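You operate a simulated robot arm through the tools that you are given. There is no shell and no other tool. Be economical: measure what you need, move in short steps, check, and stop when the job is done.

You are at the controls of a simulated robot arm. One attempt, no reset.

Task
Fetch the small sponge and set it in the red bucket on the top of the road side table.
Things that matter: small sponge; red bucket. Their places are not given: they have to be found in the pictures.

It is judged by the outcome, as a careful person would: the job done as asked, and still so three seconds after it is handed in. It fails if anything else is knocked over, pushed out of place, dropped, spilled or broken.

Robot
A 6-joint arm with a two-finger parallel gripper, fixed in place. Base frame: the origin is at the foot of the arm, x ahead of it, y to its left, z up; the work surface is at about z = 0.78. Lengths are in m, angles in degrees, forces in N, time in s.
With the tool pointing down near the work surface it reaches from about 0.24 to 0.64 m from the base axis. Its first joint turns from -66.0 to 66.0 degrees. Payload 2.7 kg.
The tool frame sits at the grasp point between the pads (the TCP): z along the fingers, y along the line on which they close. The tips reach 0.023 m beyond it. The gripper opens to 0.094 m. The fingers are 0.038 m wide and 0.01 m thick; the gripper's body (0.054 by 0.096 m) begins 0.039 m behind the TCP.
Orientation is told as [roll, pitch, yaw] about the base's x, y, z axes, in that order, counted from this pose: with the fingers straight down and closing along the base's y, the tool's x points along the base's -x, its y along +y and its z along -z.

Tools
- The arm moves only by the tool step_arm. Its argument "series" is a list of rows, each a list of 7 numbers: the turn, a rotation vector about the base's x, y, z in units of 60 degrees (1.0 is 60 degrees), then the shift along the base's x, y, z in units of 250 mm (1.0 is 250 mm), then the opening in per cent of the stroke, from 0 (shut) to 100 (fully open). In form: [[rx, ry, rz, x, y, z, hand], ...]. A call has 1 to 8 rows; each row is the pose to reach, as a shift and turn from the pose commanded when the call began. A call with a number of a shift or a turn outside -1 to 1 is refused whole. Each row takes 0.2 s and may step no farther than 0.05 m and 8.6 degrees from the row before; otherwise, or with a gripper value out of range, the whole call is refused. Where a pose cannot be reached the arm comes as near as it can. A force on the tool above 40 N (or 10 N above the force at the start of the call, whichever is more), or a blocked arm, ends the call early, and 0.2 s more pass. The fingers move at their own pace (about 0.045 m/s each) and stop on an object; they squeeze with about 24 N. The grip force told is the motor's: it shows also when the fingers shut on nothing. Time passes only in rows, and 0.2 s behind the last, so rows that repeat a pose let the fingers close. The reply holds the time, the measured pose of the TCP, the force on the tool along the base axes, the opening and the grip force, in the units named above and with some noise, and new pictures: "pictures" is both (left out), scene, wrist or none.
- Cameras (640 x 400 px; columns grow to the right, rows downward): "scene" is fixed at [0.0693, -0.4283, 1.4015]; the picture's right is [0.83, -0.56, 0.00], its down [-0.33, -0.49, -0.81] and it looks along [0.45, 0.67, -0.59] (base axes); focal length 350 px, centre (320, 200). "wrist" rides on the gripper at [-0.039, 0, -0.044] in the tool frame; the picture's right is [0.00, -1.00, 0.00], its down [0.97, 0.00, -0.24] and it looks along [0.24, 0.00, 0.97] (tool axes); focal length 218 px, centre (320, 200).
- point_at(camera, pixels): for up to 12 pixels [column, row] of the newest picture of that camera ("zoom" is the newest enlarged one), the place [x, y, z] in the base frame of the surface seen there, good to about 0.002 m. The clock stands still meanwhile.
- inspect(camera, box): a new picture of the part [left, top, right, bottom] of that camera's present view, enlarged. The clock stands still meanwhile.
- finish_job(): hands the job in; it is judged then, once.

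Work in short steps. Measure before you move; look again where a grasp or a placing could have gone wrong, and mend it. You have 60 turns and 120 pictures in all, those below and enlarged ones among them. Open the gripper and draw the arm clear of the work before you hand the job in, unless the task says otherwise; then end with one line.

The tools are called after "Emit:" as name(argument=value, ...) on one line, values as JSON. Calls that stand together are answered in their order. step_arm: Moves the arm, as the interface text tells. Its arguments: {"type":"object","properties":{"series":{"type":"array","items":{"type":"array","items":{"type":"number"}}},"pictures":{"type":"string","enum":["both","scene","wrist","none"]}},"required":["series"]} The other tools are called the same way: point_at (camera, pixels) gives the place of the surface under pixels of a picture; inspect (camera, box) takes an enlarged picture of a part of a camera's view; finish_job () hands the job in.

At the start:

```text
t: 0.0
tcp_pos: [0.405, 0.0963, 1.1298]
tool_rot: [0.0, -0.1, 0.1]
wrist_force: [0.5, 0.3, -0.2]
width: 0.0941
grasp_force: 0.0
```

scene: 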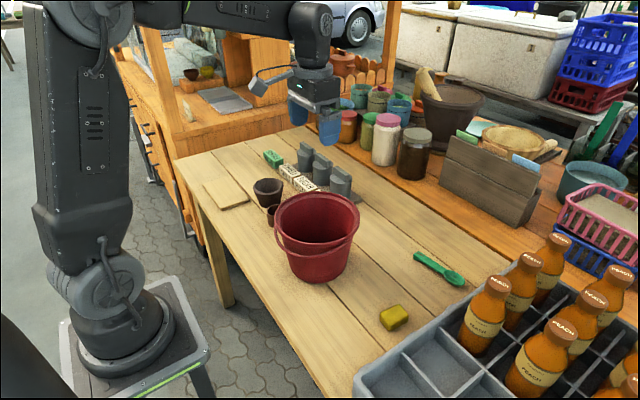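
wrist: 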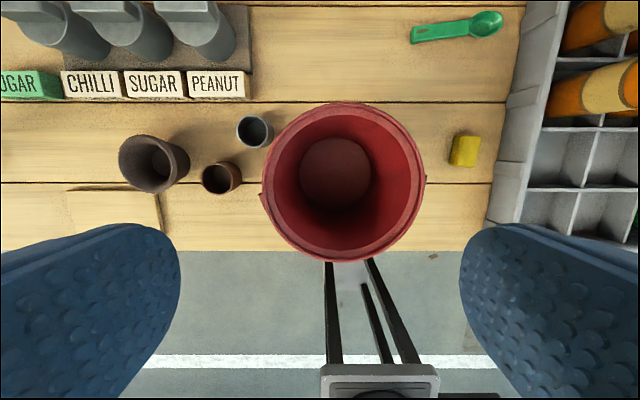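

The yellow sponge is at scene (394,317) and the bucket at (316,235). I'll measure both.

Emit:
point_at(camera="scene", pixels=[[394, 313], [381, 314], [401, 305], [409, 318], [390, 329], [420, 330], [275, 215], [358, 212], [318, 192], [312, 257], [370, 365], [310, 280]])

Emit:
point_at(camera="wrist", pixels=[[465, 150], [455, 137], [480, 137], [475, 165], [451, 163], [335, 175], [268, 190], [422, 180], [343, 106], [340, 258], [500, 150], [490, 215]])

Emit:
inspect(camera="scene", box=[260, 180, 460, 360])

```text
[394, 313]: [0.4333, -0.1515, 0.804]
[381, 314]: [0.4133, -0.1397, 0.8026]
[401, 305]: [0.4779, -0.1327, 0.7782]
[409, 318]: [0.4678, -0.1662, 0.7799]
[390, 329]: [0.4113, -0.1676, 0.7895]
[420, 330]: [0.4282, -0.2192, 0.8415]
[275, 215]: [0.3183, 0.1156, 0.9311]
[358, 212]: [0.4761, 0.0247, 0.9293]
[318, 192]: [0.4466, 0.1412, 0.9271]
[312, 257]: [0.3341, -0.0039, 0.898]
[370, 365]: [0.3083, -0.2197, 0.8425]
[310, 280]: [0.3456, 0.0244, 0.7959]
```

```text
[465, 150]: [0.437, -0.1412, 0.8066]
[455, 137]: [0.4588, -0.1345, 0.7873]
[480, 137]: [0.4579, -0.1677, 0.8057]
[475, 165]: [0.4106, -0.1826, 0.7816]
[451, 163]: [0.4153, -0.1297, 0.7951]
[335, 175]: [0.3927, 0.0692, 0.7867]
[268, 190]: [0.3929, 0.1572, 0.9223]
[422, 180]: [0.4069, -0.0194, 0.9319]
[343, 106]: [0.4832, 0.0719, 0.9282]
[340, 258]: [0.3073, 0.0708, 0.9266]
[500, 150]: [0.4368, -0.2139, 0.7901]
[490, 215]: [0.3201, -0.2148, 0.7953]
```

```text
2.22 times, centred on (360, 270) of scene
```

zoom: 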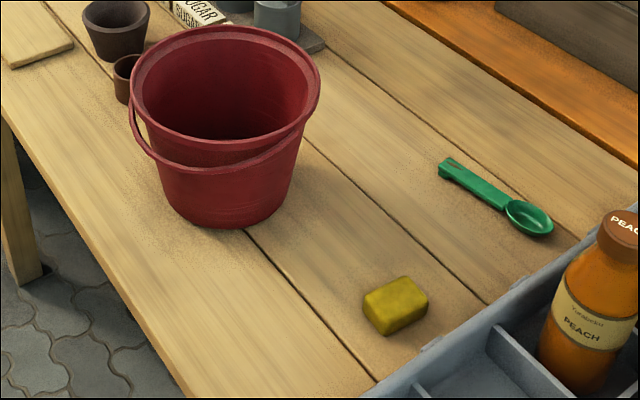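

The bucket's rim centre is about (0.395, 0.068, 0.93). The sponge is at about (0.437, -0.150), top at 0.805, with the crate wall near y=-0.215. I'll move over the sponge, staying above the rim height.

Emit:
step_arm(series=[[0, 0, 0, 0.015, -0.14, -0.05, 100], [0, 0, 0, 0.03, -0.28, -0.1, 90], [0, 0, 0, 0.045, -0.42, -0.17, 75], [0, 0, 0, 0.06, -0.56, -0.25, 75], [0, 0, 0, 0.075, -0.7, -0.34, 75], [0, 0, 0, 0.09, -0.84, -0.44, 75], [0, 0, 0, 0.1, -0.985, -0.54, 75], [0, 0, 0, 0.1, -0.985, -0.6, 75]])

```text
t: 1.8
tcp_pos: [0.4283, -0.1501, 0.9819]
tool_rot: [0.1, -0.1, -0.1]
wrist_force: [0.8, 0.3, 0.2]
width: 0.0706
grasp_force: 0.0
```

scene: 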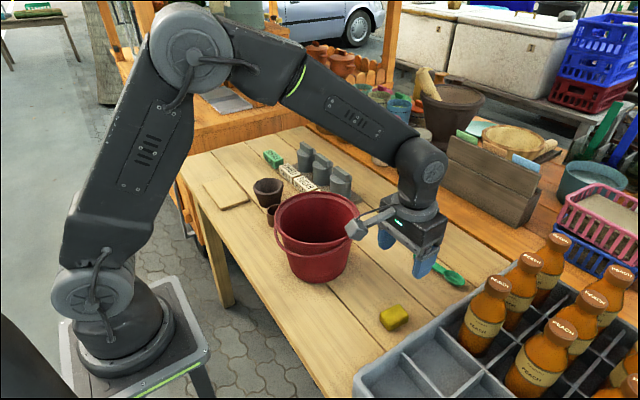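
wrist: 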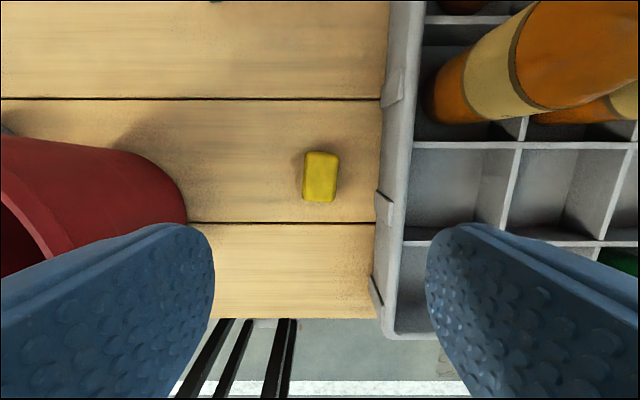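

The sponge shows at wrist (320,177), nearly square with the closing line. I'll measure its edges and the crate wall.

Emit:
point_at(camera="wrist", pixels=[[308, 154], [336, 156], [333, 198], [308, 197], [321, 176], [306, 176], [335, 177], [384, 160], [392, 205], [440, 90], [185, 205], [345, 190]])

```text
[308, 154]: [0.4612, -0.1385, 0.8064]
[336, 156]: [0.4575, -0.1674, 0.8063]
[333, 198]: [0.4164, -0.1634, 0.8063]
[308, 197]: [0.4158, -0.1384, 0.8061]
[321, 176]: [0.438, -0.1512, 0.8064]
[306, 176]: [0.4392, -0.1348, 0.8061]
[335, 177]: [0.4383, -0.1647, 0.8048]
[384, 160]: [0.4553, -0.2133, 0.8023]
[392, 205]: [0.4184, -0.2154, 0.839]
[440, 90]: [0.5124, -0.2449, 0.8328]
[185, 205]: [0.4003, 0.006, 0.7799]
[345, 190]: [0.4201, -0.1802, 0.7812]
```

The sponge centre is (0.437, -0.151), about 0.03 wide, with the table at 0.780. I'll descend until the tips sit just above the table.

Emit:
step_arm(series=[[0, 0, 0, 0.03, -0.004, -0.15, 75], [0, 0, 0, 0.03, -0.004, -0.3, 75], [0, 0, 0, 0.03, -0.004, -0.45, 75], [0, 0, 0, 0.03, -0.004, -0.56, 75], [0, 0, 0, 0.03, -0.004, -0.63, 75], [0, 0, 0, 0.03, -0.004, -0.68, 75], [0, 0, 0, 0.03, -0.004, -0.692, 75]])

```text
t: 3.4
tcp_pos: [0.4373, -0.151, 0.8086]
tool_rot: [0.1, 0.0, -0.1]
wrist_force: [0.5, -0.1, 0.6]
width: 0.0704
grasp_force: 0.1
```

scene: 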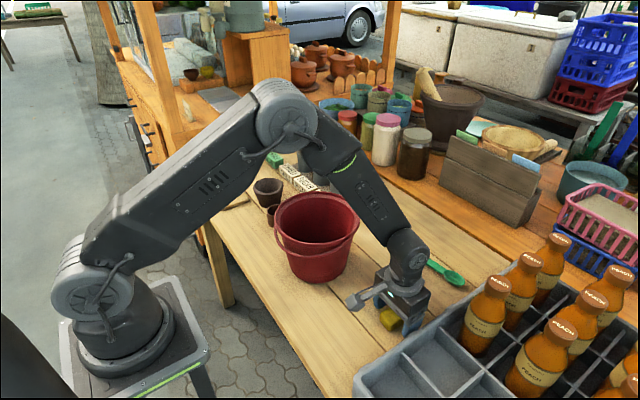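
wrist: 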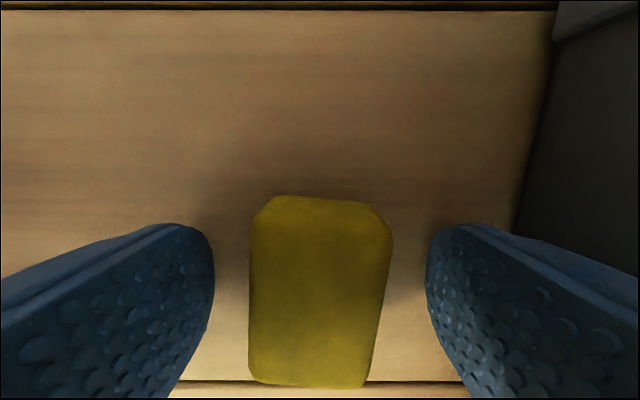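

The sponge sits between the pads, roughly centred at (320,290). I'll go down 2 mm and close.

Emit:
step_arm(series=[[0, 0, 0, 0, 0, -0.006, 75], [0, 0, 0, 0, 0, -0.006, 40], [0, 0, 0, 0, 0, -0.006, 10], [0, 0, 0, 0, 0, -0.006, 0], [0, 0, 0, 0, 0, -0.006, 0], [0, 0, 0, 0, 0, -0.006, 0]], pictures="wrist")

```text
t: 4.8
tcp_pos: [0.4376, -0.1512, 0.8061]
tool_rot: [0.1, 0.1, 0.1]
wrist_force: [-0.5, -0.7, -0.4]
width: 0.0346
grasp_force: 23.9
```

wrist: 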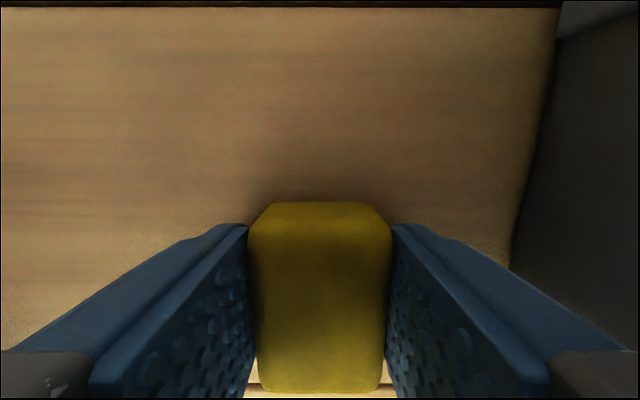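

It is gripped, at width 0.035 and 24 N. I'll lift straight up to about z=1.02.

Emit:
step_arm(series=[[0, 0, 0, 0, 0, 0.06, 0], [0, 0, 0, 0, 0, 0.18, 0], [0, 0, 0, 0, 0, 0.32, 0], [0, 0, 0, 0, 0, 0.46, 0], [0, 0, 0, 0, 0, 0.6, 0], [0, 0, 0, 0, 0, 0.74, 0], [0, 0, 0, 0, 0, 0.86, 0]])

```text
t: 6.4
tcp_pos: [0.4362, -0.1514, 1.0217]
tool_rot: [0.0, -0.1, 0.1]
wrist_force: [-0.3, -0.3, 0.6]
width: 0.0347
grasp_force: 23.6
```

scene: 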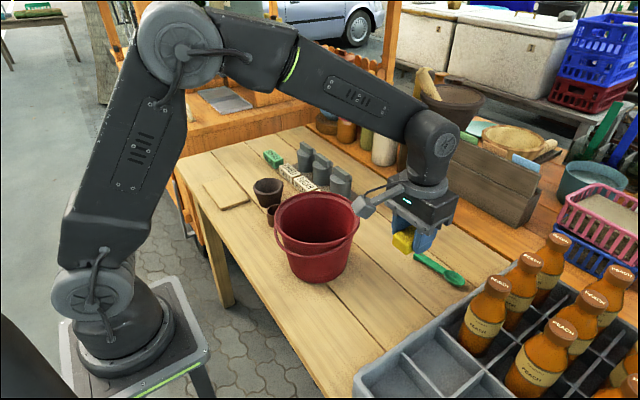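
wrist: 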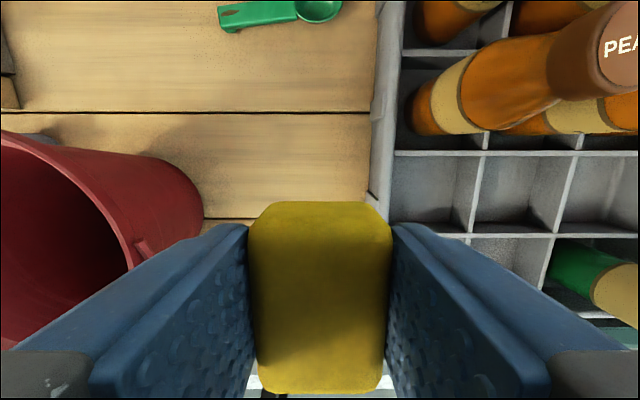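

The sponge is held clear at z≈1.02. I'll move over the bucket centre (0.395, 0.069).

Emit:
step_arm(series=[[0, 0, 0, -0.02, 0.1, 0, 0], [0, 0, 0, -0.05, 0.24, 0, 0], [0, 0, 0, -0.08, 0.38, 0, 0], [0, 0, 0, -0.1, 0.52, 0, 0], [0, 0, 0, -0.13, 0.66, 0, 0], [0, 0, 0, -0.15, 0.78, 0, 0], [0, 0, 0, -0.168, 0.876, 0, 0], [0, 0, 0, -0.168, 0.876, 0, 0]])

```text
t: 8.2
tcp_pos: [0.3948, 0.0698, 1.0218]
tool_rot: [0.1, 0.0, 0.1]
wrist_force: [0.4, -0.6, -0.7]
width: 0.0348
grasp_force: 24.5
```

scene: 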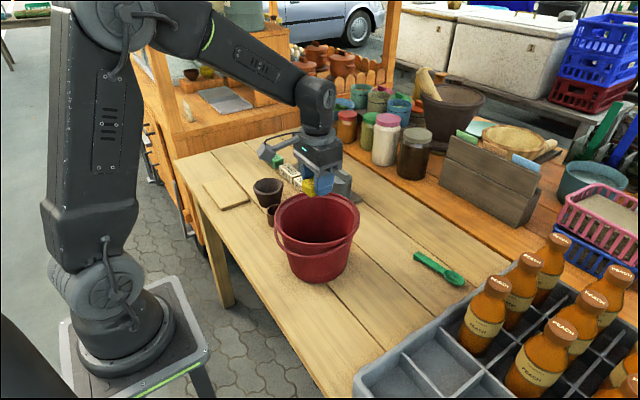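
wrist: 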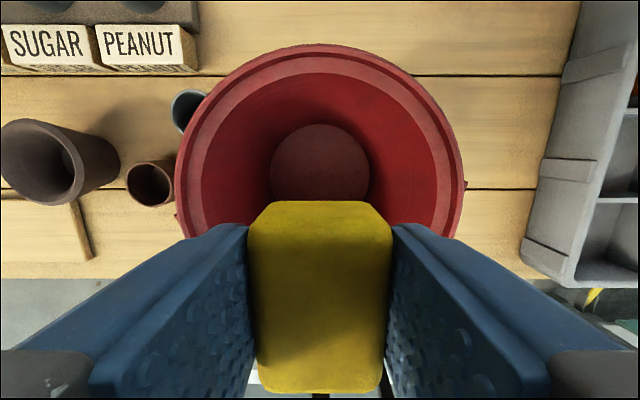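

Before going down into the bucket I need the extent of the gripper's side bracket (scene ~ (275,150)) and the inside size of the bucket.

Emit:
inspect(camera="scene", box=[230, 80, 390, 290])

Emit:
point_at(camera="scene", pixels=[[268, 146], [263, 155], [285, 140], [275, 160], [300, 140], [303, 152], [340, 150], [340, 162], [320, 170], [310, 182]])

Emit:
point_at(camera="wrist", pixels=[[320, 48], [320, 60], [320, 76], [320, 85], [320, 120], [320, 130], [272, 170], [368, 170], [195, 165], [205, 165], [435, 165], [445, 165]])

```text
1.90 times, centred on (310, 185) of scene
```

zoom: 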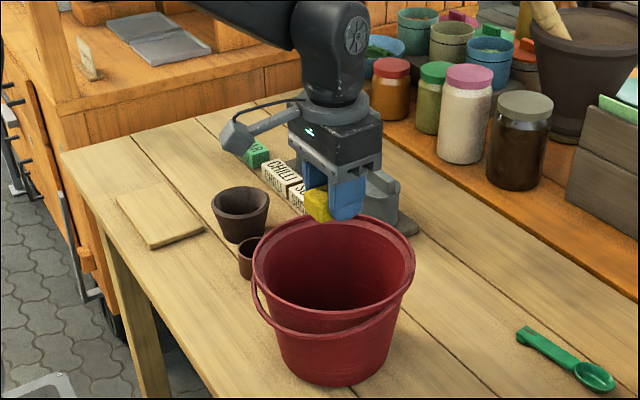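

```text
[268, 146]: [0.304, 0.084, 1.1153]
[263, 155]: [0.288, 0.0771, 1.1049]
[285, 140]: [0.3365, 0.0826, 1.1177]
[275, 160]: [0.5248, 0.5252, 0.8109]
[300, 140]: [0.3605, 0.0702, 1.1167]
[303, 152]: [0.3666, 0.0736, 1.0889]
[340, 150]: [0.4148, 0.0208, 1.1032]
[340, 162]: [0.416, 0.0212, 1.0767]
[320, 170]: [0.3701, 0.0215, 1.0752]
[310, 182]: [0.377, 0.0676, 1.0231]
```

```text
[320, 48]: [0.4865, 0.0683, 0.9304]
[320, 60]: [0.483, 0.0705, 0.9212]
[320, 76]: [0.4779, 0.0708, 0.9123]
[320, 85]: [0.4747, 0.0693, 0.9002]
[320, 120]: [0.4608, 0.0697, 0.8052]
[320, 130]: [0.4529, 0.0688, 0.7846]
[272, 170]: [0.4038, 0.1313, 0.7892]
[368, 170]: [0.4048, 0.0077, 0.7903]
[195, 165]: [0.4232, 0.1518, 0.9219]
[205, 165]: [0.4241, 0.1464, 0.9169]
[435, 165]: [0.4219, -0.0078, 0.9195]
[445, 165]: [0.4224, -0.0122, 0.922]
```

The bucket floor is at 0.786 with radius about 0.062. The bracket head overhangs the rim on the -x side, so I'll measure its underside to see how deep I can go.

Emit:
point_at(camera="zoom", pixels=[[238, 155], [243, 152], [247, 147], [232, 152], [225, 148], [222, 140], [255, 137], [270, 132], [285, 126], [250, 142], [300, 165], [262, 300]])

```text
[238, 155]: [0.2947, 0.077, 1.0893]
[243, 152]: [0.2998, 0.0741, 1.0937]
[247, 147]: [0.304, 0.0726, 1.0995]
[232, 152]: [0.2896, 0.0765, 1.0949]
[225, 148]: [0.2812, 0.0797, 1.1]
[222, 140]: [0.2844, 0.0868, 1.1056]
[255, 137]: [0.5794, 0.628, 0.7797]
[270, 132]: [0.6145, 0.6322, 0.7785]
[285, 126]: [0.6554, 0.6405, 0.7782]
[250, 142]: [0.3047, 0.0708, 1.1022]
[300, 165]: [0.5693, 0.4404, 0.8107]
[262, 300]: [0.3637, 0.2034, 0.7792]
```

Straight down, the bracket would meet the rim (0.932) at about TCP z=0.87. A 16° tilt raises the bracket, so I'll tilt while descending, first to 0.90 to check.

Emit:
step_arm(series=[[0, 0.1, 0, 0, 0, -0.08, 0], [0, 0.2, 0, 0, 0, -0.18, 0], [0, 0.267, 0, 0, 0, -0.28, 0], [0, 0.267, 0, 0, 0, -0.38, 0], [0, 0.267, 0, 0, 0, -0.48, 0], [0, 0.267, 0, 0, 0, -0.48, 0]])

Emit:
inspect(camera="scene", box=[240, 130, 400, 290])

```text
t: 9.6
tcp_pos: [0.394, 0.0692, 0.8993]
tool_rot: [0.2, 16.0, 0.1]
wrist_force: [1.0, 0.5, 0.0]
width: 0.0348
grasp_force: 24.2
```

scene: 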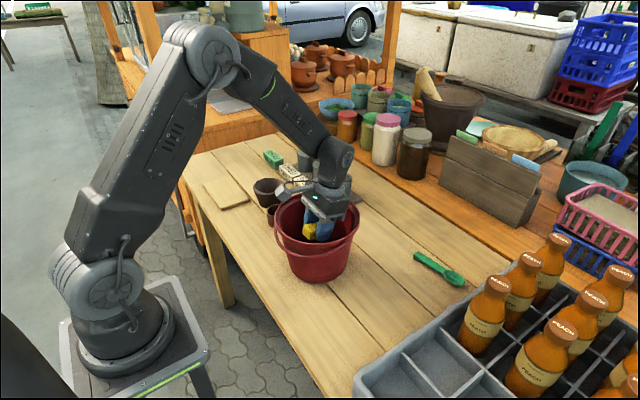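
wrist: 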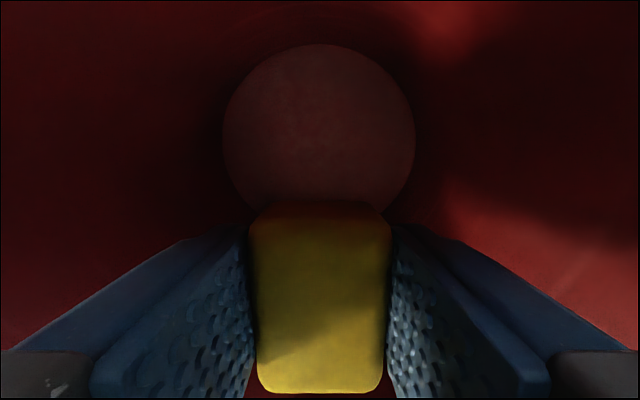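

```text
2.50 times, centred on (320, 210) of scene
```

zoom: 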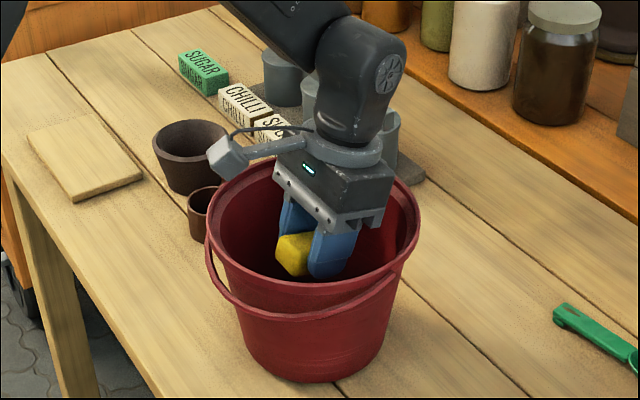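

The bracket is clear above the rim and the sponge is centred in the bucket. I'll go down another 38 mm slowly.

Emit:
step_arm(series=[[0, 0, 0, 0, 0, -0.05, 0], [0, 0, 0, 0, 0, -0.1, 0], [0, 0, 0, 0, 0, -0.152, 0], [0, 0, 0, 0, 0, -0.152, 0]], pictures="none")

Emit:
inspect(camera="scene", box=[240, 130, 400, 290])

```text
t: 10.6
tcp_pos: [0.3948, 0.0694, 0.8619]
tool_rot: [0.1, 16.0, 0.1]
wrist_force: [0.4, -0.3, -1.0]
width: 0.0346
grasp_force: 24.0
```

```text
2.50 times, centred on (320, 210) of scene
```

zoom: 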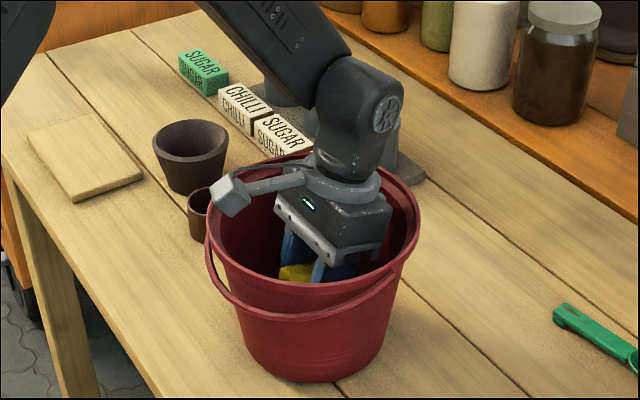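

No contact forces and everything is clear. I'll release by opening moderately, so the fingers stay off the walls.

Emit:
step_arm(series=[[0, 0, 0, 0, 0, 0, 40], [0, 0, 0, 0, 0, 0, 60], [0, 0, 0, 0, 0, 0, 70], [0, 0, 0, 0, 0, 0, 70], [0, 0, 0, 0, 0, 0, 70]], pictures="wrist")

```text
t: 11.8
tcp_pos: [0.395, 0.0694, 0.8625]
tool_rot: [0.0, 16.0, 0.1]
wrist_force: [-0.4, 0.1, 0.0]
width: 0.0659
grasp_force: 0.1
```

wrist: 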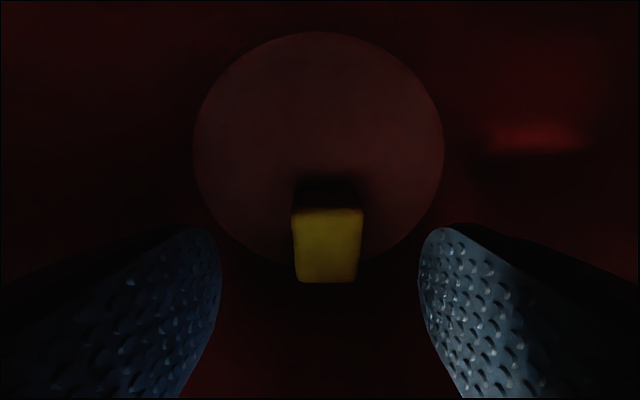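

The sponge has dropped onto the bucket floor. I'll lift straight out and level the tool once it is high.

Emit:
step_arm(series=[[0, 0, 0, 0, 0, 0.08, 70], [0, 0, 0, 0, 0, 0.2, 70], [0, 0, 0, 0, 0, 0.34, 70], [0, 0, 0, 0, 0, 0.48, 70], [0, 0, 0, 0, 0, 0.62, 70], [0, -0.1, 0, 0, 0, 0.76, 70], [0, -0.2, 0, 0, 0, 0.9, 80], [0, -0.267, 0, 0, 0, 1.0, 90]])

```text
t: 13.6
tcp_pos: [0.3933, 0.0698, 1.113]
tool_rot: [0.1, -0.1, 0.1]
wrist_force: [0.6, 0.7, 0.0]
width: 0.0847
grasp_force: 0.2
```

scene: 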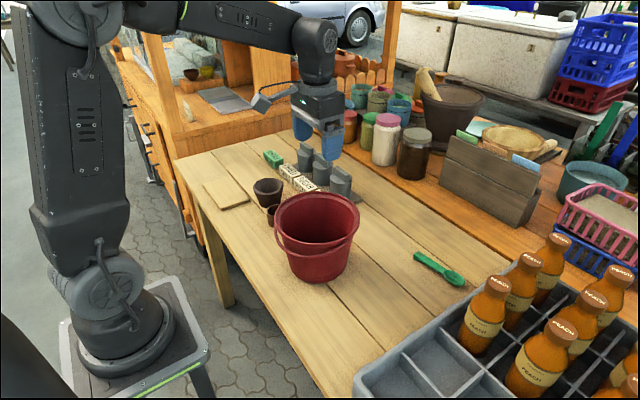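
wrist: 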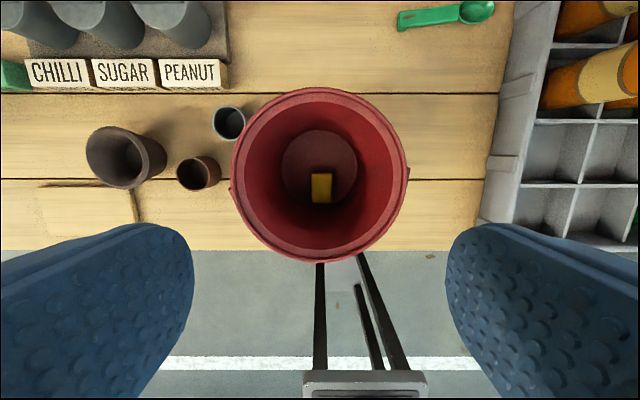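

The sponge lies inside the bucket at wrist (321,187), the bucket hasn't moved, and the arm is clear with the gripper open. I'll hand the job in.

Emit:
finish_job()

```text
The job is handed in.
```

The small sponge is lying on the floor of the red bucket on the table; it fell the last few centimetres on release, and nothing else was moved.
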